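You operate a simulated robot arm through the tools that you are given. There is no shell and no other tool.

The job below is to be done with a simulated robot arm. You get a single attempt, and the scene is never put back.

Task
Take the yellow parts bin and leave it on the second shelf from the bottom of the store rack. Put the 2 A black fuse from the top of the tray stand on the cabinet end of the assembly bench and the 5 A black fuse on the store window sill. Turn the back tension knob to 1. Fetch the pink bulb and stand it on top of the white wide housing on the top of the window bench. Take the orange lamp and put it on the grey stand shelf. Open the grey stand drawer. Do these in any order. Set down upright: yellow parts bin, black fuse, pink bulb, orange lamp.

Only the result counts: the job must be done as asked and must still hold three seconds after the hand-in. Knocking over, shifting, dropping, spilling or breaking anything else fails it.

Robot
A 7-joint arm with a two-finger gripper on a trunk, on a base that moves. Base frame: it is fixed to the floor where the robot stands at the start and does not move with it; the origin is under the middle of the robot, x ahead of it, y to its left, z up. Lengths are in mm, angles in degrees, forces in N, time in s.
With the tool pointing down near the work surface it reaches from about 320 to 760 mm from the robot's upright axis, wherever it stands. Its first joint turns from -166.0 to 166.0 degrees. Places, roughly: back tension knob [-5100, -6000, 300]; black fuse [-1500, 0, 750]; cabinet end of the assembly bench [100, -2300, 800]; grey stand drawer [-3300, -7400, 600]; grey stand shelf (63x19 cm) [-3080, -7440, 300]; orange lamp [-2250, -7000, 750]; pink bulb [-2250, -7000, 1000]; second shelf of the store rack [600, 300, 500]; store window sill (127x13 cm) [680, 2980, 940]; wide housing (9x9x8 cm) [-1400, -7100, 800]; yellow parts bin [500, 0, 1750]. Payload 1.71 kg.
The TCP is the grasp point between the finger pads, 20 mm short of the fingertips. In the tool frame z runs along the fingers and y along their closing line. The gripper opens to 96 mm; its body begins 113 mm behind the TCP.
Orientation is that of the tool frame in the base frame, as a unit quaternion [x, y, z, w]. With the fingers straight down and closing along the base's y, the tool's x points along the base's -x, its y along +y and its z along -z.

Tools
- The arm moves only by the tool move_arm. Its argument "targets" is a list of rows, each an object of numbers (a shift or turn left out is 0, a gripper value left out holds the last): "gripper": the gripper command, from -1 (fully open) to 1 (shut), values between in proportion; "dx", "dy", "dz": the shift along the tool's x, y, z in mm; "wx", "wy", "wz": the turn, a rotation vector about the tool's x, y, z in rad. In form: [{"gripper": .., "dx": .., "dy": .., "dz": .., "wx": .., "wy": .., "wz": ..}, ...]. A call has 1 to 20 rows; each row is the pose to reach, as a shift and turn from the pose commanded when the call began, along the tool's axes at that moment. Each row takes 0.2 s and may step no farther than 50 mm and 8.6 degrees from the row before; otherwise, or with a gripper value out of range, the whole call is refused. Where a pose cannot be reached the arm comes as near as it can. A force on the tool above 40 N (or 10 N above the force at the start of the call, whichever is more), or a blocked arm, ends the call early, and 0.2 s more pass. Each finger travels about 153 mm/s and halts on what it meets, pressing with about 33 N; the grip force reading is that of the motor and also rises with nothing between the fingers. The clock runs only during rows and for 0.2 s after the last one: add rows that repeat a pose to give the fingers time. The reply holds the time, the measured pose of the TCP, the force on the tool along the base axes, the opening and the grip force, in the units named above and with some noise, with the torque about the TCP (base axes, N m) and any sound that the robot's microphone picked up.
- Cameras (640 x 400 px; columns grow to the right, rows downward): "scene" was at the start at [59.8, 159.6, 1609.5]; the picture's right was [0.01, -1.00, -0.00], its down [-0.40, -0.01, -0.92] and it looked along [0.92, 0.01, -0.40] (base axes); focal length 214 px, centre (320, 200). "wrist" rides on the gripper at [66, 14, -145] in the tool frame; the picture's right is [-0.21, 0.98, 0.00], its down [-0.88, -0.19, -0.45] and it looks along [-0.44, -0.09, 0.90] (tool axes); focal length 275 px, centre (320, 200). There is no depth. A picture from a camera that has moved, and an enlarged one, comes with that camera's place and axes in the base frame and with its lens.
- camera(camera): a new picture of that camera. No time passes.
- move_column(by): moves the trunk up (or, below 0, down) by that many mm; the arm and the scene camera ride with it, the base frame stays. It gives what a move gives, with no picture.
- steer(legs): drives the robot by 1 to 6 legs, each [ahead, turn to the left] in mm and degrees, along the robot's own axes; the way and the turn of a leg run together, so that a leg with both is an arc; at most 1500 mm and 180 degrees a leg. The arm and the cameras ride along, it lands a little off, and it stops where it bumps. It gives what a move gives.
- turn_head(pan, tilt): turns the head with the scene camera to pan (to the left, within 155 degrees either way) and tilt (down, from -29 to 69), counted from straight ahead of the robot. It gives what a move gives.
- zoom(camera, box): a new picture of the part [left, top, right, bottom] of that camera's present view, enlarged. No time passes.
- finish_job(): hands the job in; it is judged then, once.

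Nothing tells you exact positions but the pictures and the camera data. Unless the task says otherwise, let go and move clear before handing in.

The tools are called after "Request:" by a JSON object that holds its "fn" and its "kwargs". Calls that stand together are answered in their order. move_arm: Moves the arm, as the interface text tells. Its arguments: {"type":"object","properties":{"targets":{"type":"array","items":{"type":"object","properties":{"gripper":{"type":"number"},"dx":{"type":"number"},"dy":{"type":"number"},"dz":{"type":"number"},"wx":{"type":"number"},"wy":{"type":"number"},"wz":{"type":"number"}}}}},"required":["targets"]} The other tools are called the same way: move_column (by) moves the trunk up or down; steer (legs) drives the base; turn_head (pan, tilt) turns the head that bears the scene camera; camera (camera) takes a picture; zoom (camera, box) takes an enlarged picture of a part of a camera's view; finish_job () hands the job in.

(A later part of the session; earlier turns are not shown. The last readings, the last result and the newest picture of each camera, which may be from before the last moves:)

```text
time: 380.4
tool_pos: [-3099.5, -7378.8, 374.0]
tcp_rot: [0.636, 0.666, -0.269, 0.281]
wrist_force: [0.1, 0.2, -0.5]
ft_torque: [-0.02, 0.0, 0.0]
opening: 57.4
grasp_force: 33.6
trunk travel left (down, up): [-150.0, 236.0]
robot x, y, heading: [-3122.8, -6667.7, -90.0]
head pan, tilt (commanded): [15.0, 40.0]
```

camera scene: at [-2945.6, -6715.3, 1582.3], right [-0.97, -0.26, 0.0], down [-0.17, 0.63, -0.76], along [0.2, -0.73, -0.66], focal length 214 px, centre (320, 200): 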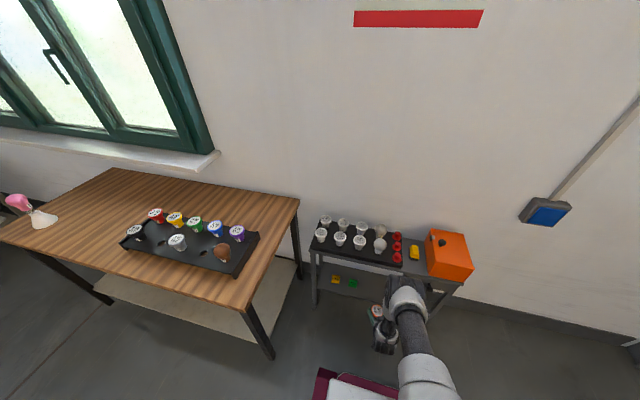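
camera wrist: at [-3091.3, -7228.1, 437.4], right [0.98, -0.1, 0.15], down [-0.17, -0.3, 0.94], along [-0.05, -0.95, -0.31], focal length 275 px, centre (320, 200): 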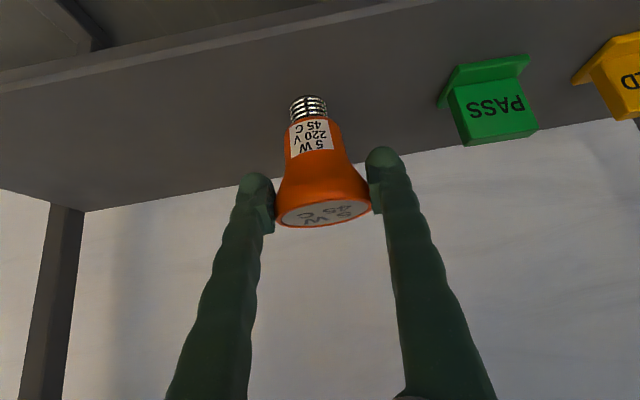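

Request:
{"fn": "move_column", "kwargs": {"by": -4}}

Request:
{"fn": "zoom", "kwargs": {"camera": "wrist", "box": [240, 60, 400, 240]}}

```text
time: 380.9
tool_pos: [-3099.0, -7379.8, 371.5]
tcp_rot: [0.636, 0.665, -0.272, 0.283]
wrist_force: [-0.5, 4.1, 19.7]
ft_torque: [0.17, -0.03, -0.02]
opening: 57.3
grasp_force: 32.6
trunk travel left (down, up): [-146.0, 240.0]
robot x, y, heading: [-3119.3, -6673.3, -89.9]
head pan, tilt (commanded): [15.0, 40.0]
```

```text
2.22 times, centred on (320, 150) of wrist
camera zoom: at [-3091.2, -7229.6, 426.8], right [0.98, -0.1, 0.15], down [-0.17, -0.29, 0.94], along [-0.05, -0.95, -0.31], focal length 612 px, centre (320, 311)
```

zoom: 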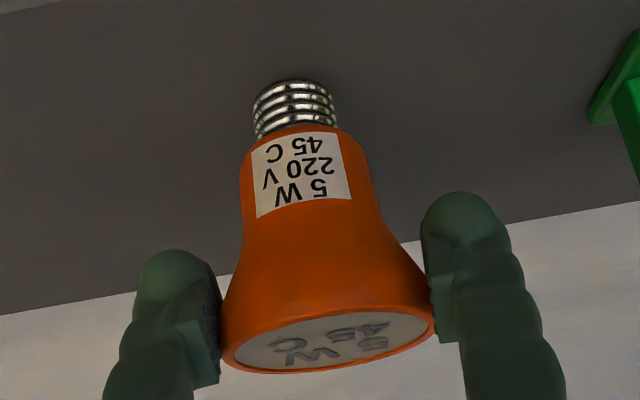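

Contact felt (about 20 N). I'll relieve the pressure slightly, then release slowly.

Request:
{"fn": "move_column", "kwargs": {"by": 2}}

```text
time: 381.4
tool_pos: [-3098.4, -7379.2, 372.6]
tcp_rot: [0.637, 0.665, -0.27, 0.281]
wrist_force: [0.8, -1.5, 14.0]
ft_torque: [-0.29, 0.0, 0.02]
opening: 57.2
grasp_force: 32.9
trunk travel left (down, up): [-148.0, 238.0]
robot x, y, heading: [-3126.3, -6669.3, -90.0]
head pan, tilt (commanded): [15.0, 40.0]
```

Request:
{"fn": "move_arm", "kwargs": {"targets": [{"gripper": 0.4, "wy": -0.008}, {"gripper": 0.4, "wy": -0.016}, {"gripper": 0.4, "wy": -0.016}]}}

```text
time: 382.2
tool_pos: [-3098.4, -7377.2, 372.6]
tcp_rot: [0.634, 0.663, -0.275, 0.287]
wrist_force: [-0.5, 3.5, 21.3]
ft_torque: [0.19, -0.01, 0.02]
opening: 57.3
grasp_force: 33.0
trunk travel left (down, up): [-148.0, 238.0]
robot x, y, heading: [-3122.4, -6669.7, -89.9]
head pan, tilt (commanded): [15.0, 40.0]
```

Request:
{"fn": "move_column", "kwargs": {"by": 2}}

```text
time: 382.8
tool_pos: [-3099.5, -7377.7, 372.7]
tcp_rot: [0.634, 0.664, -0.274, 0.286]
wrist_force: [0.3, -0.2, 7.0]
ft_torque: [-0.02, -0.01, -0.02]
opening: 57.2
grasp_force: 33.2
trunk travel left (down, up): [-150.0, 236.0]
robot x, y, heading: [-3122.9, -6668.4, -90.1]
head pan, tilt (commanded): [15.0, 40.0]
```

Now it's flat on the shelf (7 N, no torque). I'll open the fingers slowly.

Request:
{"fn": "move_arm", "kwargs": {"targets": [{"gripper": 0.0}, {"gripper": -0.15}, {"gripper": -0.22}, {"gripper": -0.28}, {"gripper": -0.35}, {"gripper": -0.45}, {"gripper": -0.6}, {"gripper": -0.75}]}}

Request:
{"fn": "camera", "kwargs": {"camera": "wrist"}}

```text
time: 384.6
tool_pos: [-3099.1, -7377.8, 373.9]
tcp_rot: [0.635, 0.663, -0.275, 0.285]
wrist_force: [0.1, -0.9, 0.4]
ft_torque: [-0.02, -0.01, -0.03]
opening: 84.2
grasp_force: 0.0
trunk travel left (down, up): [-150.0, 236.0]
robot x, y, heading: [-3124.3, -6669.1, -90.2]
head pan, tilt (commanded): [15.0, 40.0]
```

```text
taken
camera wrist: at [-3091.3, -7227.0, 425.9], right [0.98, -0.1, 0.15], down [-0.17, -0.29, 0.94], along [-0.05, -0.95, -0.3], focal length 275 px, centre (320, 200)
```

wrist: 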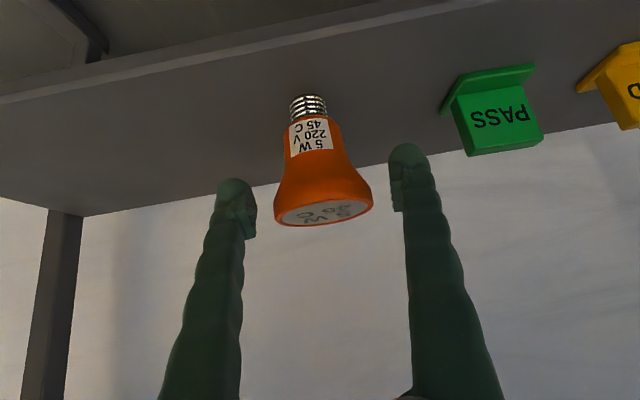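

The orange lamp stands upright on the shelf. I'll back out along the tool axis.

Request:
{"fn": "move_arm", "kwargs": {"targets": [{"gripper": -0.75, "dz": -20}, {"dz": -50}, {"dz": -90}, {"dz": -130}, {"dz": -170}, {"dz": -210}]}}

Request:
{"fn": "camera", "kwargs": {"camera": "wrist"}}

Request:
{"fn": "camera", "kwargs": {"camera": "scene"}}

```text
time: 385.9
tool_pos: [-3104.7, -7225.1, 518.5]
tcp_rot: [0.635, 0.664, -0.274, 0.286]
wrist_force: [0.4, 0.3, -0.3]
ft_torque: [-0.01, -0.01, 0.0]
opening: 84.2
grasp_force: 0.0
trunk travel left (down, up): [-150.0, 236.0]
robot x, y, heading: [-3122.6, -6669.7, -90.2]
head pan, tilt (commanded): [15.0, 40.0]
```

```text
taken
camera wrist: at [-3096.8, -7073.2, 572.0], right [0.98, -0.1, 0.15], down [-0.17, -0.28, 0.94], along [-0.05, -0.95, -0.3], focal length 275 px, centre (320, 200)
```

wrist: 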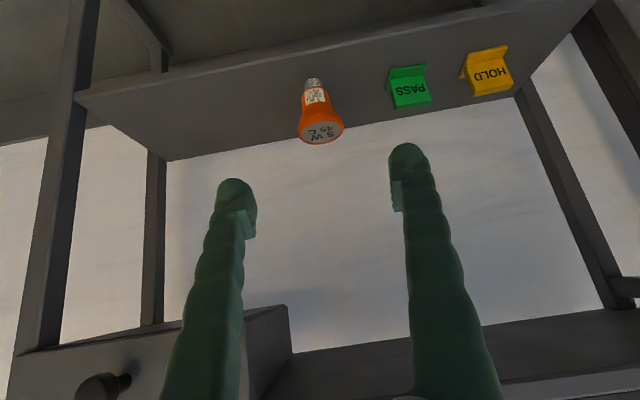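

```text
taken
camera scene: at [-2945.6, -6714.6, 1557.4], right [-0.97, -0.26, 0.0], down [-0.17, 0.63, -0.76], along [0.2, -0.73, -0.65], focal length 214 px, centre (320, 200)
```

scene: 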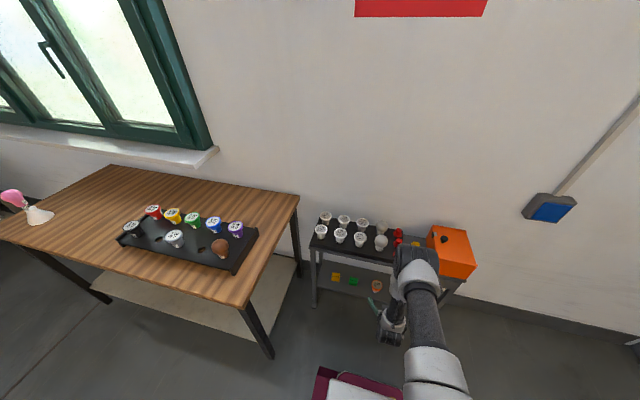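

The orange lamp is upright on the stand shelf. Next is the drawer knob, visible lower left in the wrist view; I'll zoom in to see its shape.

Request:
{"fn": "zoom", "kwargs": {"camera": "wrist", "box": [10, 290, 310, 400]}}

Request:
{"fn": "zoom", "kwargs": {"camera": "scene", "box": [360, 220, 490, 310]}}

```text
2.13 times, centred on (160, 345) of wrist
camera zoom: at [-3096.8, -7073.2, 572.0], right [0.98, -0.1, 0.15], down [-0.17, -0.28, 0.94], along [-0.05, -0.95, -0.3], focal length 587 px, centre (661, -109)
```

zoom: 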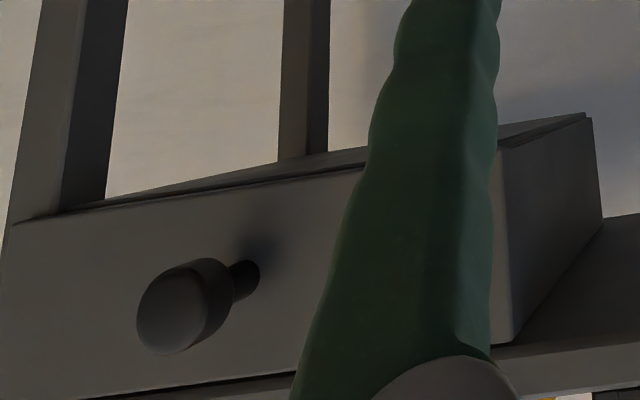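

```text
4.44 times, centred on (425, 265) of scene
camera zoom: at [-2945.6, -6714.6, 1557.4], right [-0.97, -0.26, 0.0], down [-0.17, 0.63, -0.76], along [0.2, -0.73, -0.65], focal length 953 px, centre (-147, -89)
```

zoom: 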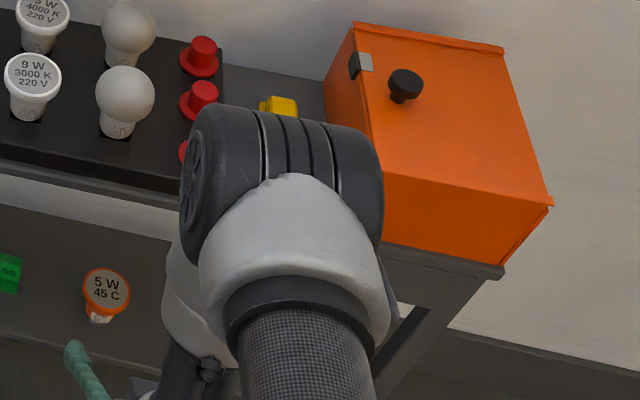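

The knob is a cylinder (about 32 mm) at x≈-3306, z≈625, protruding to y≈-7299. I'll move the gripper in front of it.

Request:
{"fn": "move_arm", "kwargs": {"targets": [{"gripper": -0.4, "dx": -30, "dy": -20, "dz": -35}, {"dx": -55, "dy": -60, "dz": -55}, {"dx": -80, "dy": -100, "dz": -70}, {"dx": -100, "dy": -140, "dz": -80}, {"dx": -115, "dy": -180, "dz": -88}, {"dx": -127, "dy": -202, "dz": -91}, {"dx": -127, "dy": -202, "dz": -91}]}}

Request:
{"fn": "camera", "kwargs": {"camera": "wrist"}}

```text
refused: row 1 steps farther than a row can; nothing moved
```

```text
taken
camera wrist: at [-3096.8, -7073.2, 572.0], right [0.98, -0.1, 0.15], down [-0.17, -0.28, 0.94], along [-0.05, -0.95, -0.3], focal length 275 px, centre (320, 200)
```

wrist: 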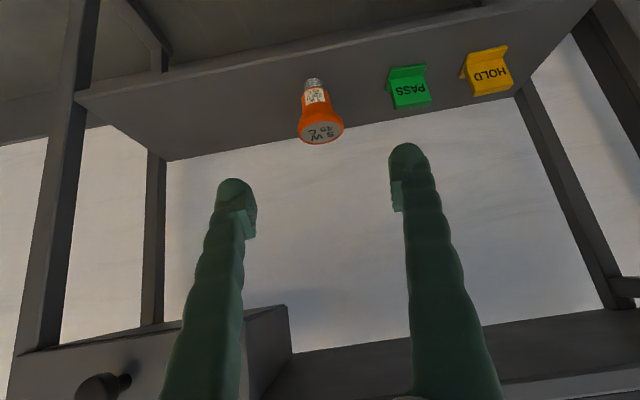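

Request:
{"fn": "move_arm", "kwargs": {"targets": [{"gripper": -0.4, "dx": -25, "dy": -15, "dz": -25}, {"dx": -50, "dy": -50, "dz": -45}, {"dx": -72, "dy": -90, "dz": -62}, {"dx": -92, "dy": -130, "dz": -75}, {"dx": -112, "dy": -168, "dz": -85}, {"dx": -127, "dy": -202, "dz": -91}, {"dx": -127, "dy": -202, "dz": -91}]}}

Request:
{"fn": "camera", "kwargs": {"camera": "wrist"}}

```text
time: 387.6
tool_pos: [-3305.1, -7255.7, 673.7]
tcp_rot: [0.635, 0.663, -0.274, 0.286]
wrist_force: [0.7, -0.3, -0.3]
ft_torque: [0.02, -0.02, 0.0]
opening: 67.4
grasp_force: 0.1
trunk travel left (down, up): [-150.0, 236.0]
robot x, y, heading: [-3124.1, -6669.3, -90.1]
head pan, tilt (commanded): [15.0, 40.0]
```

```text
taken
camera wrist: at [-3297.3, -7103.4, 727.4], right [0.98, -0.1, 0.15], down [-0.17, -0.28, 0.94], along [-0.05, -0.95, -0.3], focal length 275 px, centre (320, 200)
```

wrist: 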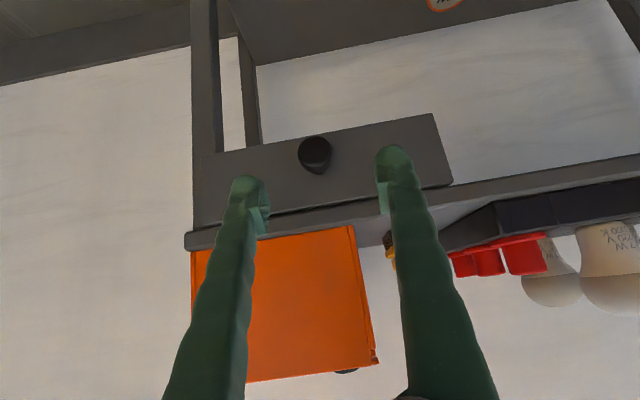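

The knob is right between the fingers. I'll slide in along the tool axis and close.

Request:
{"fn": "move_arm", "kwargs": {"targets": [{"gripper": -0.4, "dy": -1, "dz": 25}, {"dy": -2, "dz": 45}, {"dy": -2, "dz": 60}, {"dy": -2, "dz": 66}, {"dy": -2, "dz": 66}]}}

Request:
{"fn": "camera", "kwargs": {"camera": "wrist"}}

```text
time: 388.8
tool_pos: [-3305.8, -7302.3, 629.8]
tcp_rot: [0.636, 0.663, -0.275, 0.285]
wrist_force: [-0.3, 0.8, 0.9]
ft_torque: [-0.04, 0.04, 0.0]
opening: 67.3
grasp_force: 0.1
trunk travel left (down, up): [-150.0, 236.0]
robot x, y, heading: [-3123.4, -6668.4, -89.9]
head pan, tilt (commanded): [15.0, 40.0]
```

```text
taken
camera wrist: at [-3298.3, -7151.2, 681.0], right [0.98, -0.1, 0.15], down [-0.17, -0.29, 0.94], along [-0.05, -0.95, -0.3], focal length 275 px, centre (320, 200)
```

wrist: 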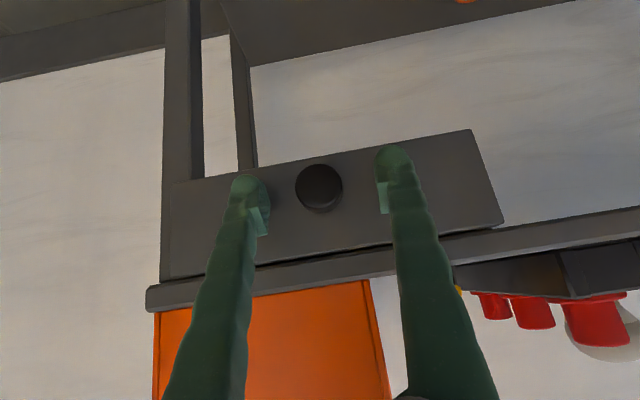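

Request:
{"fn": "move_arm", "kwargs": {"targets": [{"gripper": -0.4, "dx": -1, "dz": 6}, {"gripper": -0.1, "dx": -1, "dz": 6}, {"gripper": 0.2, "dx": -1, "dz": 6}, {"gripper": 0.6, "dx": -1, "dz": 6}, {"gripper": 0.9, "dx": -1, "dz": 6}, {"gripper": 0.9, "dx": -1, "dz": 6}]}}

Request:
{"fn": "camera", "kwargs": {"camera": "wrist"}}

```text
time: 390.1
tool_pos: [-3306.6, -7307.2, 625.9]
tcp_rot: [0.635, 0.663, -0.275, 0.286]
wrist_force: [-3.3, -0.2, 0.0]
ft_torque: [-0.02, 0.0, 0.01]
opening: 23.9
grasp_force: 33.0
trunk travel left (down, up): [-150.0, 236.0]
robot x, y, heading: [-3122.5, -6668.8, -90.0]
head pan, tilt (commanded): [15.0, 40.0]
```

```text
taken
camera wrist: at [-3298.6, -7156.1, 678.4], right [0.98, -0.1, 0.15], down [-0.17, -0.28, 0.94], along [-0.05, -0.95, -0.3], focal length 275 px, centre (320, 200)
```

wrist: 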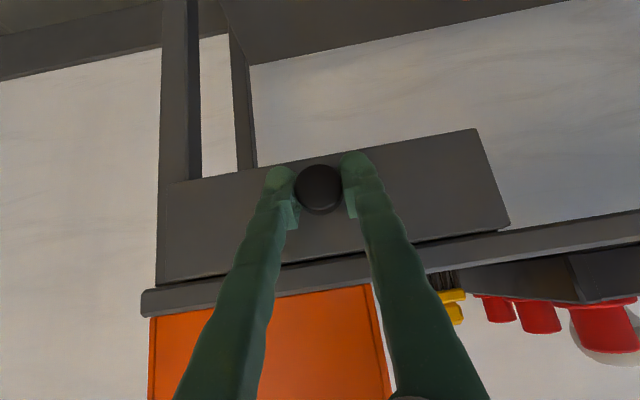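

The knob is gripped. I'll pull it straight out toward the robot.

Request:
{"fn": "move_arm", "kwargs": {"targets": [{"gripper": 0.9, "dx": 6.9, "dy": 0.4, "dz": -7.3}, {"dx": 13.7, "dy": 0.9, "dz": -14.5}, {"dx": 20.6, "dy": 1.3, "dz": -21.8}, {"dx": 27.5, "dy": 1.7, "dz": -29.1}, {"dx": 27.5, "dy": 1.7, "dz": -29.1}]}}

Request:
{"fn": "camera", "kwargs": {"camera": "wrist"}}

```text
time: 391.4
tool_pos: [-3306.2, -7266.1, 625.8]
tcp_rot: [0.635, 0.662, -0.275, 0.286]
wrist_force: [-4.1, -0.9, 4.5]
ft_torque: [-0.24, -0.01, -0.01]
opening: 24.3
grasp_force: 33.0
trunk travel left (down, up): [-150.0, 236.0]
robot x, y, heading: [-3122.0, -6670.2, -90.2]
head pan, tilt (commanded): [15.0, 40.0]
```

```text
taken
camera wrist: at [-3298.8, -7116.2, 678.2], right [0.98, -0.1, 0.15], down [-0.17, -0.28, 0.94], along [-0.05, -0.95, -0.3], focal length 275 px, centre (320, 200)
```

wrist: 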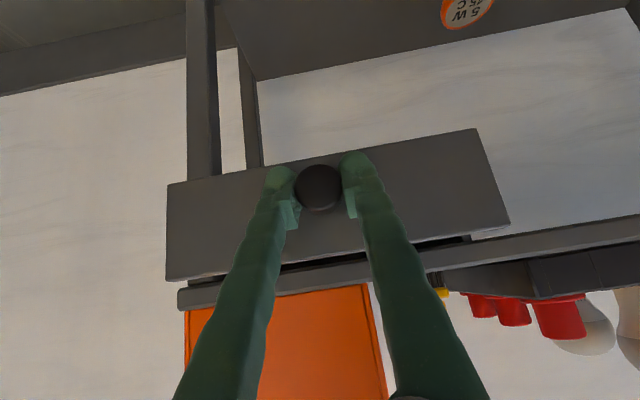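

The drawer is coming out. I'll keep pulling.

Request:
{"fn": "move_arm", "kwargs": {"targets": [{"gripper": 0.9, "dx": 8.5, "dy": 0.5, "dz": -9}, {"dx": 17, "dy": 1, "dz": -18}, {"dx": 25.5, "dy": 1.6, "dz": -27}, {"dx": 34, "dy": 2, "dz": -36}, {"dx": 42.5, "dy": 2.6, "dz": -45}, {"dx": 51, "dy": 3.2, "dz": -54}, {"dx": 55, "dy": 3.5, "dz": -58.5}, {"dx": 55, "dy": 3.5, "dz": -58.5}]}}

Request:
{"fn": "camera", "kwargs": {"camera": "wrist"}}

Request:
{"fn": "camera", "kwargs": {"camera": "scene"}}

```text
time: 393.1
tool_pos: [-3307.1, -7185.8, 625.3]
tcp_rot: [0.635, 0.663, -0.275, 0.285]
wrist_force: [-17.3, -1.3, 8.5]
ft_torque: [-0.13, 0.01, -0.08]
opening: 23.9
grasp_force: 32.9
trunk travel left (down, up): [-150.0, 236.0]
robot x, y, heading: [-3121.7, -6667.9, -90.1]
head pan, tilt (commanded): [15.0, 40.0]
```

```text
taken
camera wrist: at [-3298.9, -7034.8, 678.2], right [0.98, -0.1, 0.15], down [-0.17, -0.28, 0.94], along [-0.05, -0.95, -0.3], focal length 275 px, centre (320, 200)
```

wrist: 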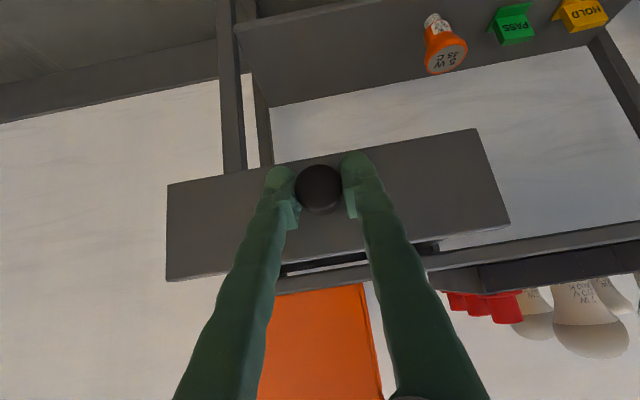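

```text
taken
camera scene: at [-2946.7, -6714.1, 1557.5], right [-0.97, -0.26, 0.0], down [-0.17, 0.63, -0.76], along [0.2, -0.73, -0.65], focal length 214 px, centre (320, 200)
```

scene: 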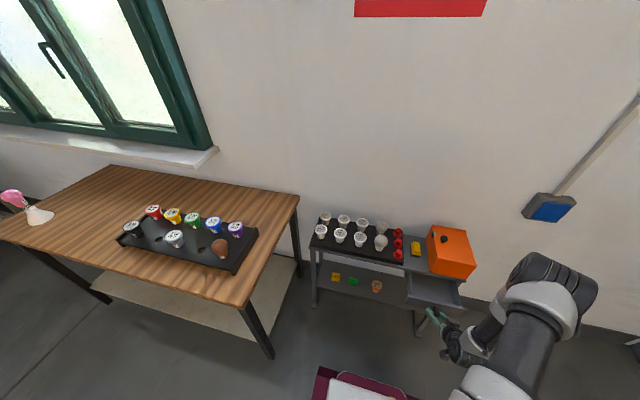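

It's open about 120 mm. I'll pull a bit further, easing the sideways load.

Request:
{"fn": "move_arm", "kwargs": {"targets": [{"gripper": 0.9, "dx": 7, "dy": -1, "dz": -7}, {"dx": 14, "dy": -2, "dz": -14.5}, {"dx": 20, "dy": -2.5, "dz": -21.5}, {"dx": 27, "dy": -2.5, "dz": -29}, {"dx": 27, "dy": -2.5, "dz": -29}]}}

Request:
{"fn": "camera", "kwargs": {"camera": "wrist"}}

```text
time: 393.8
tool_pos: [-3307.2, -7161.7, 636.9]
tcp_rot: [0.629, 0.661, -0.283, 0.296]
wrist_force: [0.2, -14.1, 0.4]
ft_torque: [-0.1, 0.01, -0.17]
opening: 26.0
grasp_force: 32.4
trunk travel left (down, up): [-150.0, 236.0]
robot x, y, heading: [-3121.0, -6672.5, -89.7]
head pan, tilt (commanded): [15.0, 40.0]
stopped in row 3: the force on the tool passed its limit at 45 N (the readings are from after the stop); the commanded pose is now the measured one
```

```text
taken
camera wrist: at [-3299.8, -7008.9, 684.7], right [0.98, -0.09, 0.15], down [-0.17, -0.26, 0.95], along [-0.05, -0.96, -0.27], focal length 275 px, centre (320, 200)
```

wrist: 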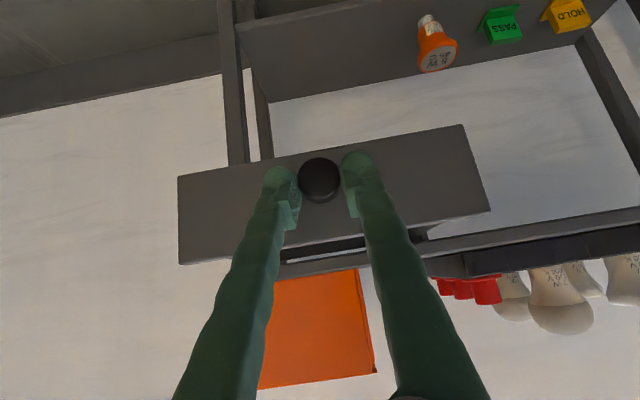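

The drawer reached its stop. I'll release the knob and withdraw.

Request:
{"fn": "move_arm", "kwargs": {"targets": [{"gripper": 0.4}, {"gripper": 0.0}, {"gripper": -0.4}, {"gripper": -0.4}]}}

Request:
{"fn": "move_arm", "kwargs": {"targets": [{"gripper": -0.4, "dz": -25}, {"dz": -60}, {"dz": -100}, {"dz": -140}, {"dz": -180}]}}

Request:
{"fn": "camera", "kwargs": {"camera": "wrist"}}

Request:
{"fn": "zoom", "kwargs": {"camera": "scene", "box": [300, 190, 500, 350]}}

```text
time: 394.8
tool_pos: [-3306.6, -7161.8, 635.2]
tcp_rot: [0.629, 0.661, -0.282, 0.296]
wrist_force: [-0.6, -0.3, -0.2]
ft_torque: [0.01, -0.01, 0.0]
opening: 67.1
grasp_force: 0.0
trunk travel left (down, up): [-150.0, 236.0]
robot x, y, heading: [-3124.3, -6669.1, -89.9]
head pan, tilt (commanded): [15.0, 40.0]
```

```text
time: 396.0
tool_pos: [-3317.9, -7028.8, 752.5]
tcp_rot: [0.629, 0.661, -0.282, 0.296]
wrist_force: [0.1, 0.1, -0.6]
ft_torque: [0.01, -0.01, -0.02]
opening: 67.1
grasp_force: 0.2
out of reach, approached as far as the arm can: row 5
trunk travel left (down, up): [-150.0, 236.0]
robot x, y, heading: [-3123.8, -6667.0, -90.1]
head pan, tilt (commanded): [15.0, 40.0]
```

```text
taken
camera wrist: at [-3311.4, -6875.8, 800.2], right [0.98, -0.09, 0.15], down [-0.17, -0.26, 0.95], along [-0.04, -0.96, -0.27], focal length 275 px, centre (320, 200)
```

wrist: 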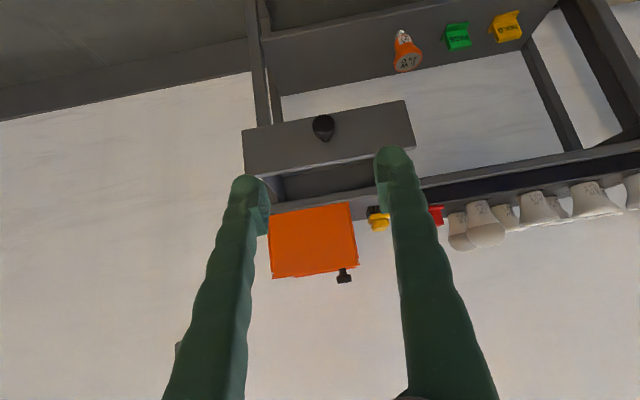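

```text
2.50 times, centred on (400, 270) of scene
camera zoom: at [-2945.8, -6714.8, 1557.4], right [-0.97, -0.26, 0.0], down [-0.17, 0.63, -0.76], along [0.2, -0.73, -0.65], focal length 536 px, centre (120, 25)
```

zoom: 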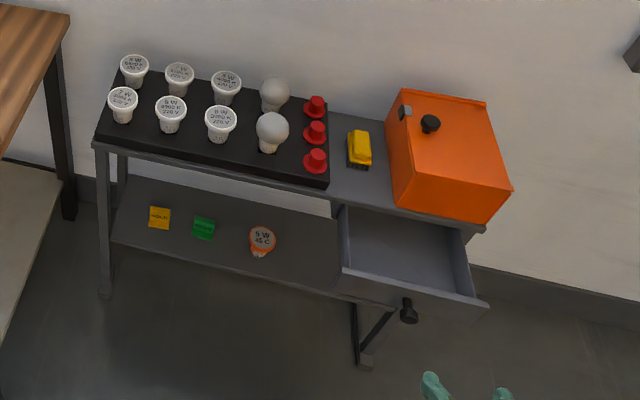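

The drawer is fully open and everything else on the stand is undisturbed. I'll return the arm to a carry pose and look west for the back tension knob.

Request:
{"fn": "move_arm", "kwargs": {"targets": [{"gripper": -0.4, "dx": -28, "dy": 18, "dz": -25, "wy": 0.1}, {"dx": -56, "dy": 36, "dz": -50, "wy": 0.2}, {"dx": -84, "dy": 54, "dz": -75, "wy": 0.3}, {"dx": -112, "dy": 72, "dz": -100, "wy": 0.4}, {"dx": -140, "dy": 90, "dz": -125, "wy": 0.5}, {"dx": -168, "dy": 108, "dz": -150, "wy": 0.6}, {"dx": -196, "dy": 126, "dz": -175, "wy": 0.7}, {"dx": -224, "dy": 144, "dz": -200, "wy": 0.8}, {"dx": -224, "dy": 144, "dz": -200, "wy": 0.83}]}}

Request:
{"fn": "turn_head", "kwargs": {"pan": -90, "tilt": 25}}

Request:
{"fn": "camera", "kwargs": {"camera": "scene"}}

```text
time: 398.2
tool_pos: [-3294.7, -6961.8, 1031.0]
tcp_rot: [0.818, 0.575, 0.03, 0.004]
wrist_force: [-1.0, -0.2, 0.5]
ft_torque: [-0.06, -0.07, -0.01]
opening: 67.1
grasp_force: 0.0
out of reach, approached as far as the arm can: row 1, 2, 3, 4, 5, 6, 7
trunk travel left (down, up): [-150.0, 236.0]
robot x, y, heading: [-3125.5, -6668.1, -89.8]
head pan, tilt (commanded): [15.0, 40.0]
stopped in row 9: the arm was blocked; the commanded pose is now the measured one
```

```text
time: 400.1
tool_pos: [-3294.6, -6964.0, 1031.8]
tcp_rot: [0.818, 0.575, 0.03, 0.004]
wrist_force: [0.6, 0.5, 0.4]
ft_torque: [-0.01, 0.05, 0.04]
opening: 67.1
grasp_force: 0.1
trunk travel left (down, up): [-150.0, 236.0]
robot x, y, heading: [-3123.0, -6668.3, -89.8]
head pan, tilt (commanded): [-90.0, 25.0]
```

```text
taken
camera scene: at [-3059.7, -6633.0, 1582.0], right [0.0, 1.0, 0.02], down [0.42, 0.02, -0.91], along [-0.91, 0.01, -0.42], focal length 214 px, centre (320, 200)
```

scene: 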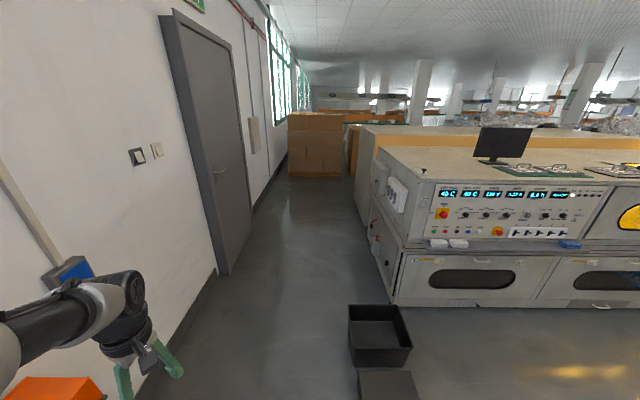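

Request:
{"fn": "zoom", "kwargs": {"camera": "scene", "box": [340, 140, 500, 310]}}

```text
2.35 times, centred on (420, 225) of scene
camera zoom: at [-3059.7, -6633.0, 1582.0], right [0.0, 1.0, 0.02], down [0.42, 0.02, -0.91], along [-0.91, 0.01, -0.42], focal length 505 px, centre (85, 141)
```

zoom: 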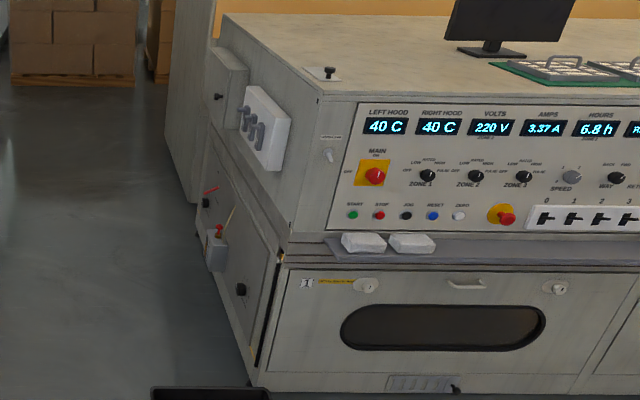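

I see the oven machine; on its end face there are small knobs, and the target direction matches the farther one. I'll tidy the arm pose and drive west along the corridor, passing south of the black crates.

Request:
{"fn": "move_arm", "kwargs": {"targets": [{"gripper": -0.4, "dx": -14, "dy": 41, "dz": -5, "wz": -0.07}, {"dx": -28, "dy": 83, "dz": -10, "wz": -0.14}, {"dx": -42, "dy": 124, "dz": -15, "wz": -0.21}, {"dx": -56, "dy": 166, "dz": -20, "wz": -0.28}, {"dx": -69, "dy": 207, "dz": -25, "wz": -0.345}, {"dx": -69, "dy": 207, "dz": -25, "wz": -0.345}]}}

Request:
{"fn": "steer", "kwargs": {"legs": [[0, -82], [650, 0], [0, -8]]}}

Request:
{"fn": "turn_head", "kwargs": {"pan": -20, "tilt": 30}}

Request:
{"fn": "camera", "kwargs": {"camera": "scene"}}

```text
time: 401.4
tool_pos: [-3122.0, -7098.4, 1064.4]
tcp_rot: [0.707, 0.707, 0.029, 0.009]
wrist_force: [0.4, 0.7, 0.1]
ft_torque: [0.0, 0.05, 0.03]
opening: 67.0
grasp_force: 0.0
trunk travel left (down, up): [-150.0, 236.0]
robot x, y, heading: [-3121.3, -6664.9, -90.1]
head pan, tilt (commanded): [-90.0, 25.0]
```

```text
time: 410.1
tool_pos: [-4196.1, -6767.5, 1063.8]
tcp_rot: [1.0, 0.005, 0.014, 0.025]
wrist_force: [0.7, 0.5, -0.1]
ft_torque: [0.01, 0.0, -0.01]
opening: 67.1
grasp_force: 0.0
trunk travel left (down, up): [-150.0, 236.0]
robot x, y, heading: [-3768.1, -6762.3, -179.8]
head pan, tilt (commanded): [-90.0, 25.0]
```

```text
time: 411.5
tool_pos: [-4181.3, -6768.2, 1069.8]
tcp_rot: [1.0, 0.005, 0.006, 0.027]
wrist_force: [0.3, -0.4, 0.6]
ft_torque: [0.03, -0.01, -0.01]
opening: 67.2
grasp_force: 0.1
trunk travel left (down, up): [-150.0, 236.0]
robot x, y, heading: [-3767.0, -6765.0, -179.7]
head pan, tilt (commanded): [-20.0, 30.0]
```

```text
taken
camera scene: at [-3816.9, -6887.2, 1572.7], right [0.34, 0.94, 0.01], down [0.48, -0.17, -0.86], along [-0.81, 0.29, -0.51], focal length 214 px, centre (320, 200)
```

scene: 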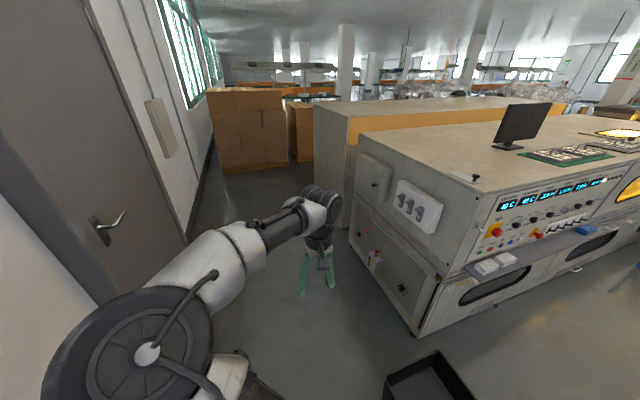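

Request:
{"fn": "zoom", "kwargs": {"camera": "scene", "box": [335, 190, 445, 320]}}

```text
3.08 times, centred on (390, 255) of scene
camera zoom: at [-3816.9, -6887.2, 1572.7], right [0.34, 0.94, 0.01], down [0.48, -0.17, -0.86], along [-0.81, 0.29, -0.51], focal length 660 px, centre (105, 31)
```

zoom: 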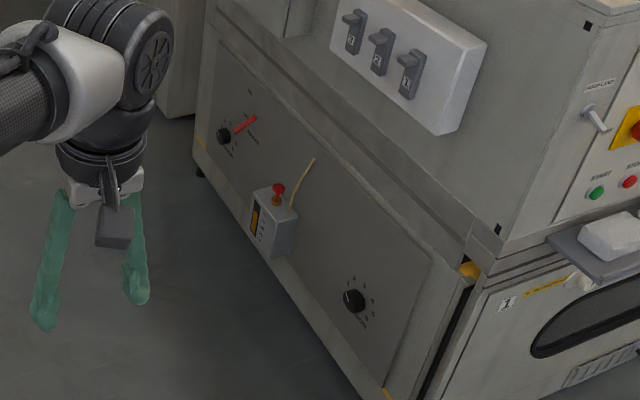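

Request:
{"fn": "zoom", "kwargs": {"camera": "scene", "box": [363, 200, 393, 225]}}

Request:
{"fn": "zoom", "kwargs": {"camera": "scene", "box": [380, 270, 410, 300]}}

```text
16.00 times, centred on (378, 212) of scene
camera zoom: at [-3816.9, -6887.2, 1572.7], right [0.34, 0.94, 0.01], down [0.48, -0.17, -0.86], along [-0.81, 0.29, -0.51], focal length 3432 px, centre (-608, 0)
```

zoom: 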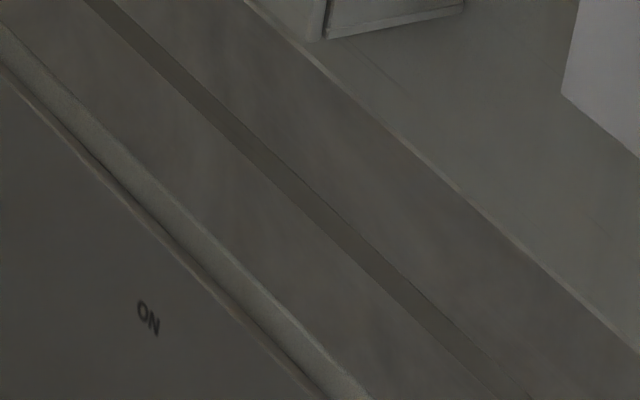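

```text
13.33 times, centred on (395, 285) of scene
camera zoom: at [-3816.9, -6887.2, 1572.7], right [0.34, 0.94, 0.01], down [0.48, -0.17, -0.86], along [-0.81, 0.29, -0.51], focal length 2860 px, centre (-680, -933)
```

zoom: 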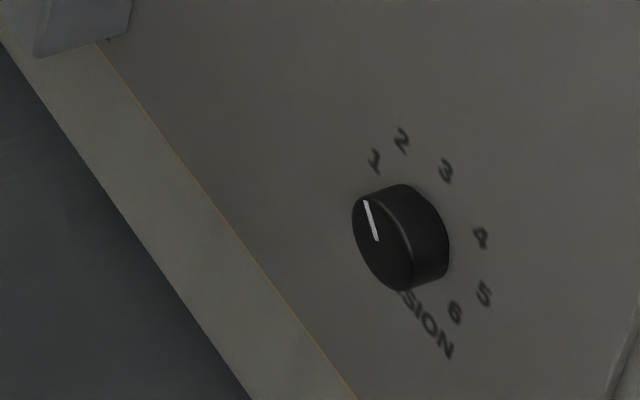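

Request:
{"fn": "zoom", "kwargs": {"camera": "scene", "box": [345, 220, 380, 250]}}

```text
13.33 times, centred on (362, 235) of scene
camera zoom: at [-3816.9, -6887.2, 1572.7], right [0.34, 0.94, 0.01], down [0.48, -0.17, -0.86], along [-0.81, 0.29, -0.51], focal length 2860 px, centre (-247, -267)
```

zoom: 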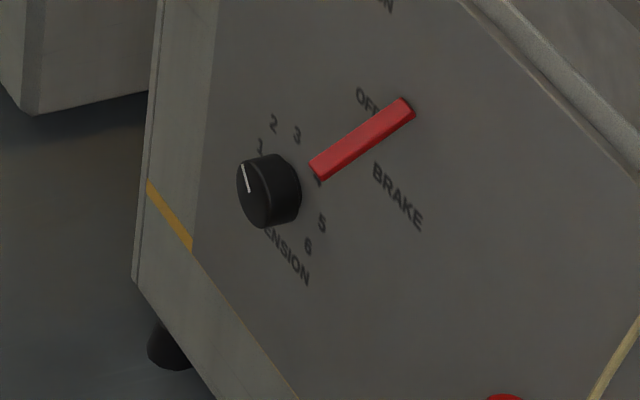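

There are two TENSION dials; the farther one (x≈-5150, beside a red BRAKE lever) matches the back tension location. I'll drive over and face it to verify the label.

Request:
{"fn": "steer", "kwargs": {"legs": [[1380, 0], [0, -90]]}}

Request:
{"fn": "turn_head", "kwargs": {"pan": 0, "tilt": 45}}

Request:
{"fn": "camera", "kwargs": {"camera": "scene"}}

```text
time: 423.4
tool_pos: [-5137.8, -6357.4, 1070.3]
tcp_rot: [-0.706, 0.708, 0.015, -0.023]
wrist_force: [-0.2, 0.3, 0.8]
ft_torque: [0.01, 0.01, 0.02]
opening: 67.3
grasp_force: 0.0
trunk travel left (down, up): [-150.0, 236.0]
robot x, y, heading: [-5149.0, -6768.6, 89.7]
head pan, tilt (commanded): [-20.0, 30.0]
```

```text
time: 424.3
tool_pos: [-5137.1, -6372.6, 1076.3]
tcp_rot: [-0.705, 0.708, 0.02, -0.019]
wrist_force: [1.2, -0.1, 1.1]
ft_torque: [-0.03, 0.02, -0.02]
opening: 67.2
grasp_force: 0.1
trunk travel left (down, up): [-150.0, 236.0]
robot x, y, heading: [-5146.0, -6772.4, 89.5]
head pan, tilt (commanded): [0.0, 45.0]
```

```text
taken
camera scene: at [-5298.9, -6720.9, 1550.2], right [1.0, -0.01, 0.0], down [-0.01, -0.72, -0.7], along [0.01, 0.7, -0.72], focal length 214 px, centre (320, 200)
```

scene: 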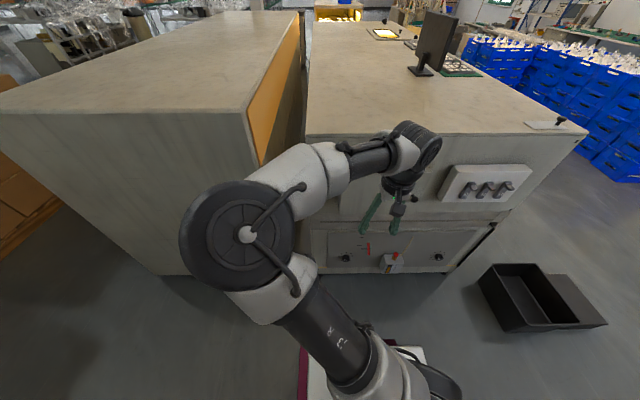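

Request:
{"fn": "zoom", "kwargs": {"camera": "scene", "box": [310, 225, 460, 285]}}

Request:
{"fn": "zoom", "kwargs": {"camera": "scene", "box": [325, 232, 385, 277]}}

```text
4.27 times, centred on (385, 255) of scene
camera zoom: at [-5298.9, -6720.9, 1550.2], right [1.0, -0.01, 0.0], down [-0.01, -0.72, -0.7], along [0.01, 0.7, -0.72], focal length 915 px, centre (43, -35)
```

zoom: 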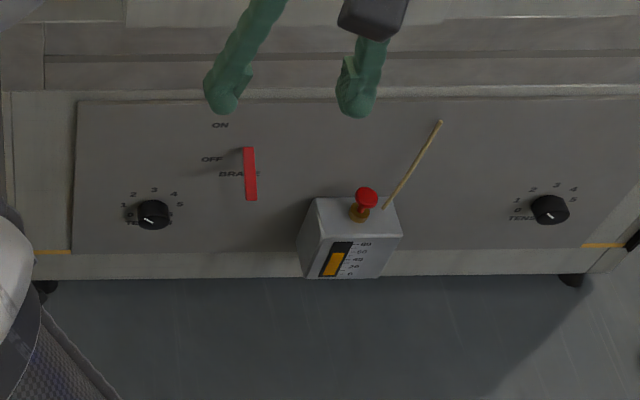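

```text
8.89 times, centred on (355, 254) of scene
camera zoom: at [-5298.9, -6720.9, 1550.2], right [1.0, -0.01, 0.0], down [-0.01, -0.72, -0.7], along [0.01, 0.7, -0.72], focal length 1906 px, centre (9, -284)
```

zoom: 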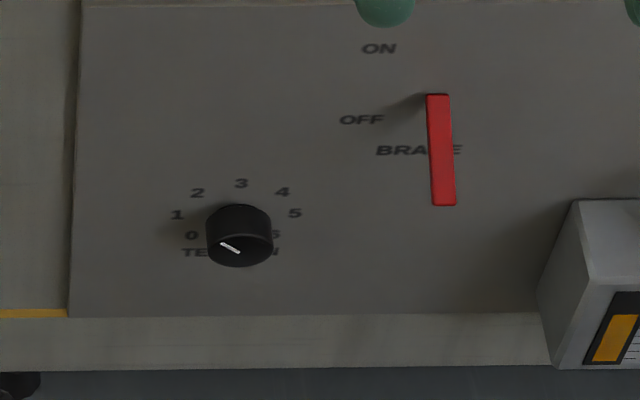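

The left dial at about (-5128, -6029, 300) matches the given location, numbered 0–6 with a pointer. I'll lower the trunk and bring the arm down in front of it with the tool pointing horizontally, to see it through the wrist camera.

Request:
{"fn": "move_column", "kwargs": {"by": -150}}

Request:
{"fn": "move_arm", "kwargs": {"targets": [{"gripper": -0.4, "wx": 0.03}, {"gripper": -0.4, "wx": 0.055}, {"gripper": -0.4, "wx": 0.055}]}}

```text
time: 426.0
tool_pos: [-5136.6, -6372.3, 925.7]
tcp_rot: [-0.706, 0.708, 0.019, -0.018]
wrist_force: [-0.6, 0.4, 0.1]
ft_torque: [-0.02, 0.0, -0.01]
opening: 67.3
grasp_force: 0.1
trunk travel left (down, up): [0.0, 386.0]
robot x, y, heading: [-5149.3, -6776.9, 89.5]
head pan, tilt (commanded): [0.0, 45.0]
```

```text
time: 426.8
tool_pos: [-5139.2, -6372.2, 926.9]
tcp_rot: [-0.706, 0.709, 0.001, 0.001]
wrist_force: [-1.2, -0.4, -0.8]
ft_torque: [0.01, 0.01, 0.03]
opening: 67.2
grasp_force: 0.0
trunk travel left (down, up): [0.0, 386.0]
robot x, y, heading: [-5146.1, -6771.9, 89.6]
head pan, tilt (commanded): [0.0, 45.0]
```

Request:
{"fn": "move_arm", "kwargs": {"targets": [{"gripper": -0.4, "dx": -17, "dy": -1.5, "dz": 34, "wy": -0.12}, {"dx": -34, "dy": -3, "dz": 68, "wy": -0.24}, {"dx": -51, "dy": -4.5, "dz": 103, "wy": -0.36}, {"dx": -68, "dy": -6, "dz": 138, "wy": -0.48}, {"dx": -85, "dy": -7.5, "dz": 172, "wy": -0.6}, {"dx": -102, "dy": -9, "dz": 207, "wy": -0.72}, {"dx": -102, "dy": -9, "dz": 207, "wy": -0.72}]}}

Request:
{"fn": "camera", "kwargs": {"camera": "wrist"}}

Request:
{"fn": "camera", "kwargs": {"camera": "scene"}}

```text
time: 428.4
tool_pos: [-5127.6, -6272.5, 719.3]
tcp_rot: [-0.66, 0.663, 0.249, 0.251]
wrist_force: [0.1, 0.8, 0.4]
ft_torque: [0.0, -0.01, 0.0]
opening: 67.1
grasp_force: 0.2
trunk travel left (down, up): [0.0, 386.0]
robot x, y, heading: [-5146.7, -6768.9, 89.3]
head pan, tilt (commanded): [0.0, 45.0]
```

```text
taken
camera wrist: at [-5142.4, -6416.8, 786.2], right [-0.98, 0.16, 0.14], down [0.19, 0.36, 0.91], along [0.1, 0.92, -0.38], focal length 275 px, centre (320, 200)
```

wrist: 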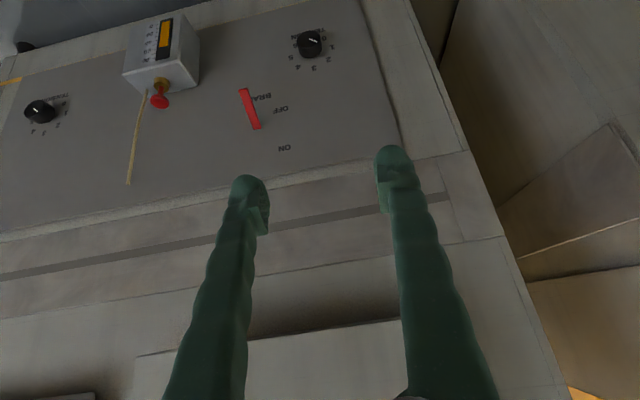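

```text
taken
camera scene: at [-5299.1, -6723.3, 1400.4], right [1.0, -0.01, 0.0], down [-0.01, -0.72, -0.69], along [0.01, 0.69, -0.72], focal length 214 px, centre (320, 200)
```

scene: 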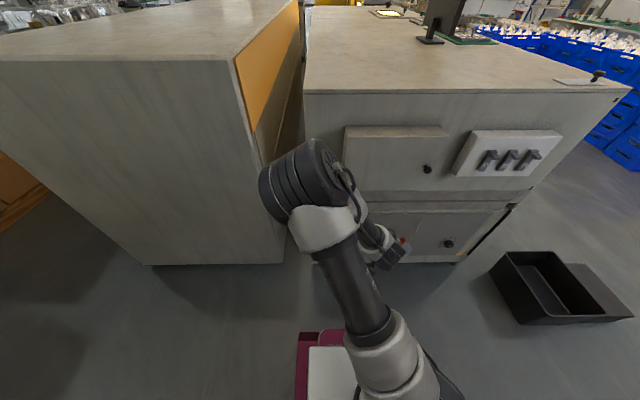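

Request:
{"fn": "zoom", "kwargs": {"camera": "wrist", "box": [270, 10, 360, 80]}}

Request:
{"fn": "zoom", "kwargs": {"camera": "wrist", "box": [5, 80, 95, 150]}}

```text
5.71 times, centred on (315, 45) of wrist
camera zoom: at [-5142.4, -6416.8, 786.2], right [-0.98, 0.16, 0.14], down [0.19, 0.36, 0.91], along [0.1, 0.92, -0.38], focal length 1573 px, centre (349, 1086)
```

zoom: 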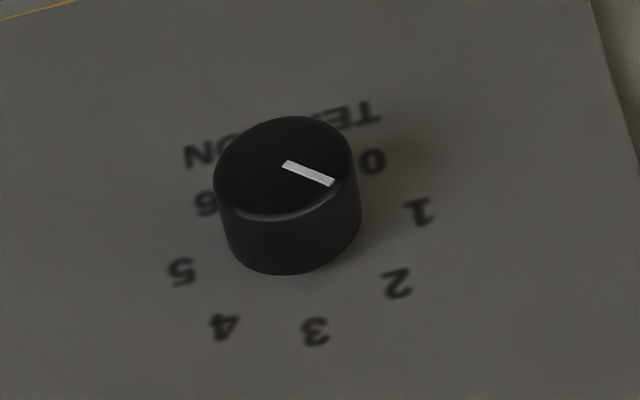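

```text
5.71 times, centred on (50, 115) of wrist
camera zoom: at [-5142.4, -6416.8, 786.2], right [-0.98, 0.16, 0.14], down [0.19, 0.36, 0.91], along [0.1, 0.92, -0.38], focal length 1573 px, centre (1863, 686)
```

zoom: 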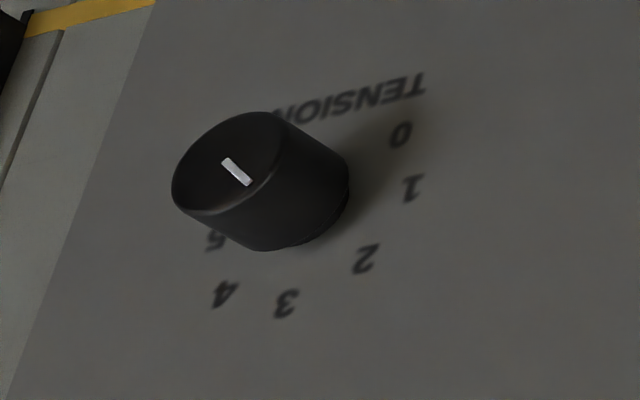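

The dial's pointer is at 2, with 45° between numbers; 1 points straight left, so I need a 45° counter-clockwise turn. I'll lower the arm and make the tool horizontal in front of the knob.

Request:
{"fn": "move_arm", "kwargs": {"targets": [{"gripper": -0.4, "dx": 28, "dz": 33, "wy": -0.094}, {"dx": 56, "dz": 66, "wy": -0.19}, {"dx": 83, "dz": 99, "wy": -0.283}, {"dx": 111, "dz": 133, "wy": -0.377}, {"dx": 139, "dy": -1, "dz": 166, "wy": -0.47}, {"dx": 167, "dy": -1, "dz": 199, "wy": -0.566}, {"dx": 194, "dy": -1, "dz": 232, "wy": -0.66}, {"dx": 222, "dy": -1.5, "dz": 265, "wy": -0.755}, {"dx": 250, "dy": -1.6, "dz": 298, "wy": -0.85}, {"dx": 250, "dy": -1.6, "dz": 298, "wy": -0.85}]}}

Request:
{"fn": "camera", "kwargs": {"camera": "wrist"}}

Request:
{"fn": "camera", "kwargs": {"camera": "scene"}}

```text
time: 430.6
tool_pos: [-5125.5, -6263.7, 362.6]
tcp_rot: [-0.517, 0.518, 0.481, 0.483]
wrist_force: [0.2, 0.1, 0.4]
ft_torque: [0.02, 0.04, 0.02]
opening: 67.0
grasp_force: 0.0
out of reach, approached as far as the arm can: row 9, 10
trunk travel left (down, up): [0.0, 386.0]
robot x, y, heading: [-5145.7, -6771.8, 89.6]
head pan, tilt (commanded): [0.0, 45.0]
```

```text
taken
camera wrist: at [-5139.7, -6412.6, 309.0], right [-0.98, 0.02, 0.2], down [0.18, -0.38, 0.91], along [0.09, 0.92, 0.37], focal length 275 px, centre (320, 200)
```

wrist: 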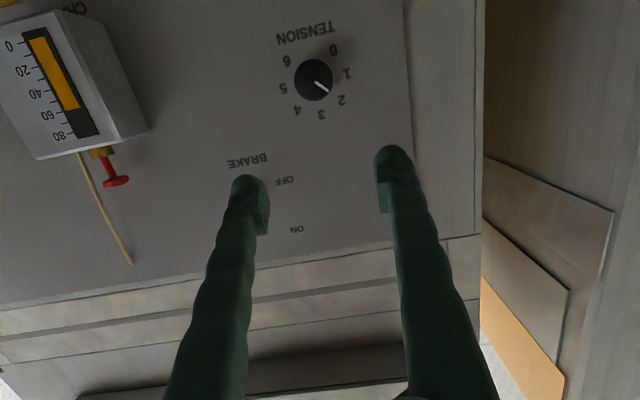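

```text
taken
camera scene: at [-5299.2, -6723.8, 1400.4], right [1.0, -0.01, 0.0], down [-0.01, -0.72, -0.7], along [0.01, 0.7, -0.72], focal length 214 px, centre (320, 200)
```

scene: 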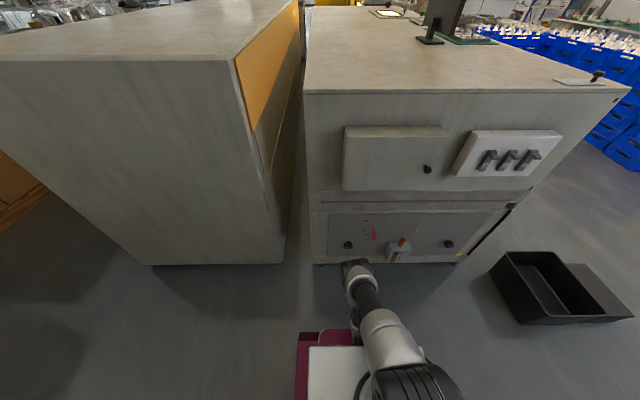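

The knob's face is at about (-5127, -6043, 298). I'll advance to a pre-grasp in front of it, level and fully horizontal.

Request:
{"fn": "move_arm", "kwargs": {"targets": [{"gripper": -0.4, "dx": 13, "dy": 0.5, "dz": 37, "wy": -0.018}, {"dx": 26, "dy": 1, "dz": 74, "wy": -0.036}, {"dx": 39, "dy": 1.5, "dz": 111, "wy": -0.054}, {"dx": 52, "dy": 2, "dz": 146, "wy": -0.071}, {"dx": 52, "dy": 2, "dz": 146, "wy": -0.071}]}}

Request:
{"fn": "camera", "kwargs": {"camera": "wrist"}}

Request:
{"fn": "zoom", "kwargs": {"camera": "scene", "box": [300, 200, 480, 320]}}

```text
time: 431.8
tool_pos: [-5159.9, -6143.6, 355.3]
tcp_rot: [-0.502, 0.503, 0.496, 0.499]
wrist_force: [-0.9, -0.1, -0.2]
ft_torque: [0.01, 0.01, 0.0]
opening: 67.3
grasp_force: 0.1
out of reach, approached as far as the arm can: row 1, 2, 3, 4, 5
trunk travel left (down, up): [0.0, 386.0]
robot x, y, heading: [-5143.1, -6770.6, 89.3]
head pan, tilt (commanded): [0.0, 45.0]
```

```text
taken
camera wrist: at [-5173.9, -6288.6, 291.9], right [-0.98, 0.01, 0.2], down [0.18, -0.44, 0.88], along [0.09, 0.9, 0.43], focal length 275 px, centre (320, 200)
```

wrist: 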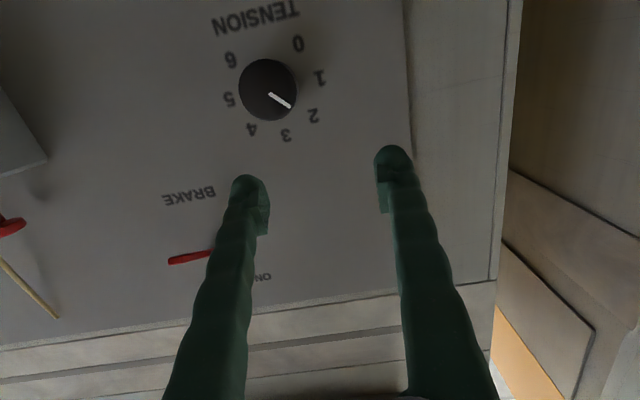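

```text
3.33 times, centred on (390, 260) of scene
camera zoom: at [-5299.4, -6723.9, 1400.3], right [1.0, -0.01, 0.0], down [-0.01, -0.72, -0.7], along [0.01, 0.7, -0.72], focal length 715 px, centre (87, 0)
```

zoom: 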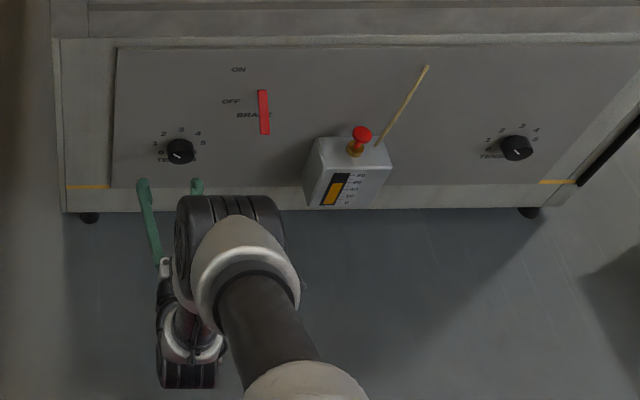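

A fully horizontal tool can't reach this low, so I'll use a 45° downward-pitched grip on the knob instead, and rotate about the knob's own axis.

Request:
{"fn": "move_arm", "kwargs": {"targets": [{"gripper": -0.4, "dx": -12, "dy": -6, "dz": -10, "wy": 0.13}, {"dx": -24, "dy": -12, "dz": -20, "wy": 0.26}, {"dx": -36, "dy": -18, "dz": -30, "wy": 0.39}, {"dx": -48, "dy": -24, "dz": -40, "wy": 0.52}, {"dx": -60, "dy": -30, "dz": -50, "wy": 0.65}, {"dx": -60, "dy": -33, "dz": -50, "wy": 0.77}, {"dx": -60, "dy": -33, "dz": -50, "wy": 0.77}]}}

Request:
{"fn": "camera", "kwargs": {"camera": "wrist"}}

Request:
{"fn": "camera", "kwargs": {"camera": "scene"}}

```text
time: 433.4
tool_pos: [-5129.1, -6193.0, 416.1]
tcp_rot: [-0.65, 0.652, 0.275, 0.277]
wrist_force: [-0.3, 0.9, -0.8]
ft_torque: [-0.01, 0.0, -0.03]
opening: 67.3
grasp_force: 0.1
trunk travel left (down, up): [0.0, 386.0]
robot x, y, heading: [-5150.8, -6771.8, 89.6]
head pan, tilt (commanded): [0.0, 45.0]
```

```text
taken
camera wrist: at [-5143.6, -6342.5, 471.4], right [-0.98, 0.15, 0.15], down [0.18, 0.29, 0.94], along [0.1, 0.95, -0.31], focal length 275 px, centre (320, 200)
```

wrist: 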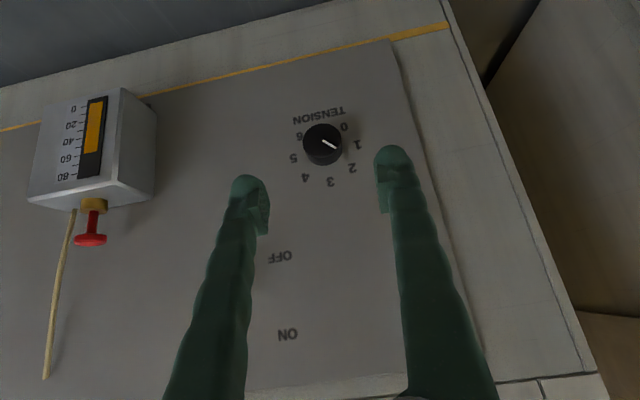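

```text
taken
camera scene: at [-5299.2, -6723.8, 1400.3], right [1.0, -0.01, 0.0], down [-0.01, -0.72, -0.7], along [0.01, 0.7, -0.72], focal length 214 px, centre (320, 200)
```

scene: 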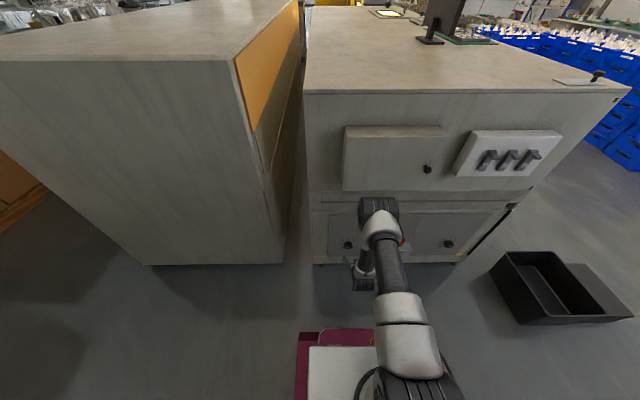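

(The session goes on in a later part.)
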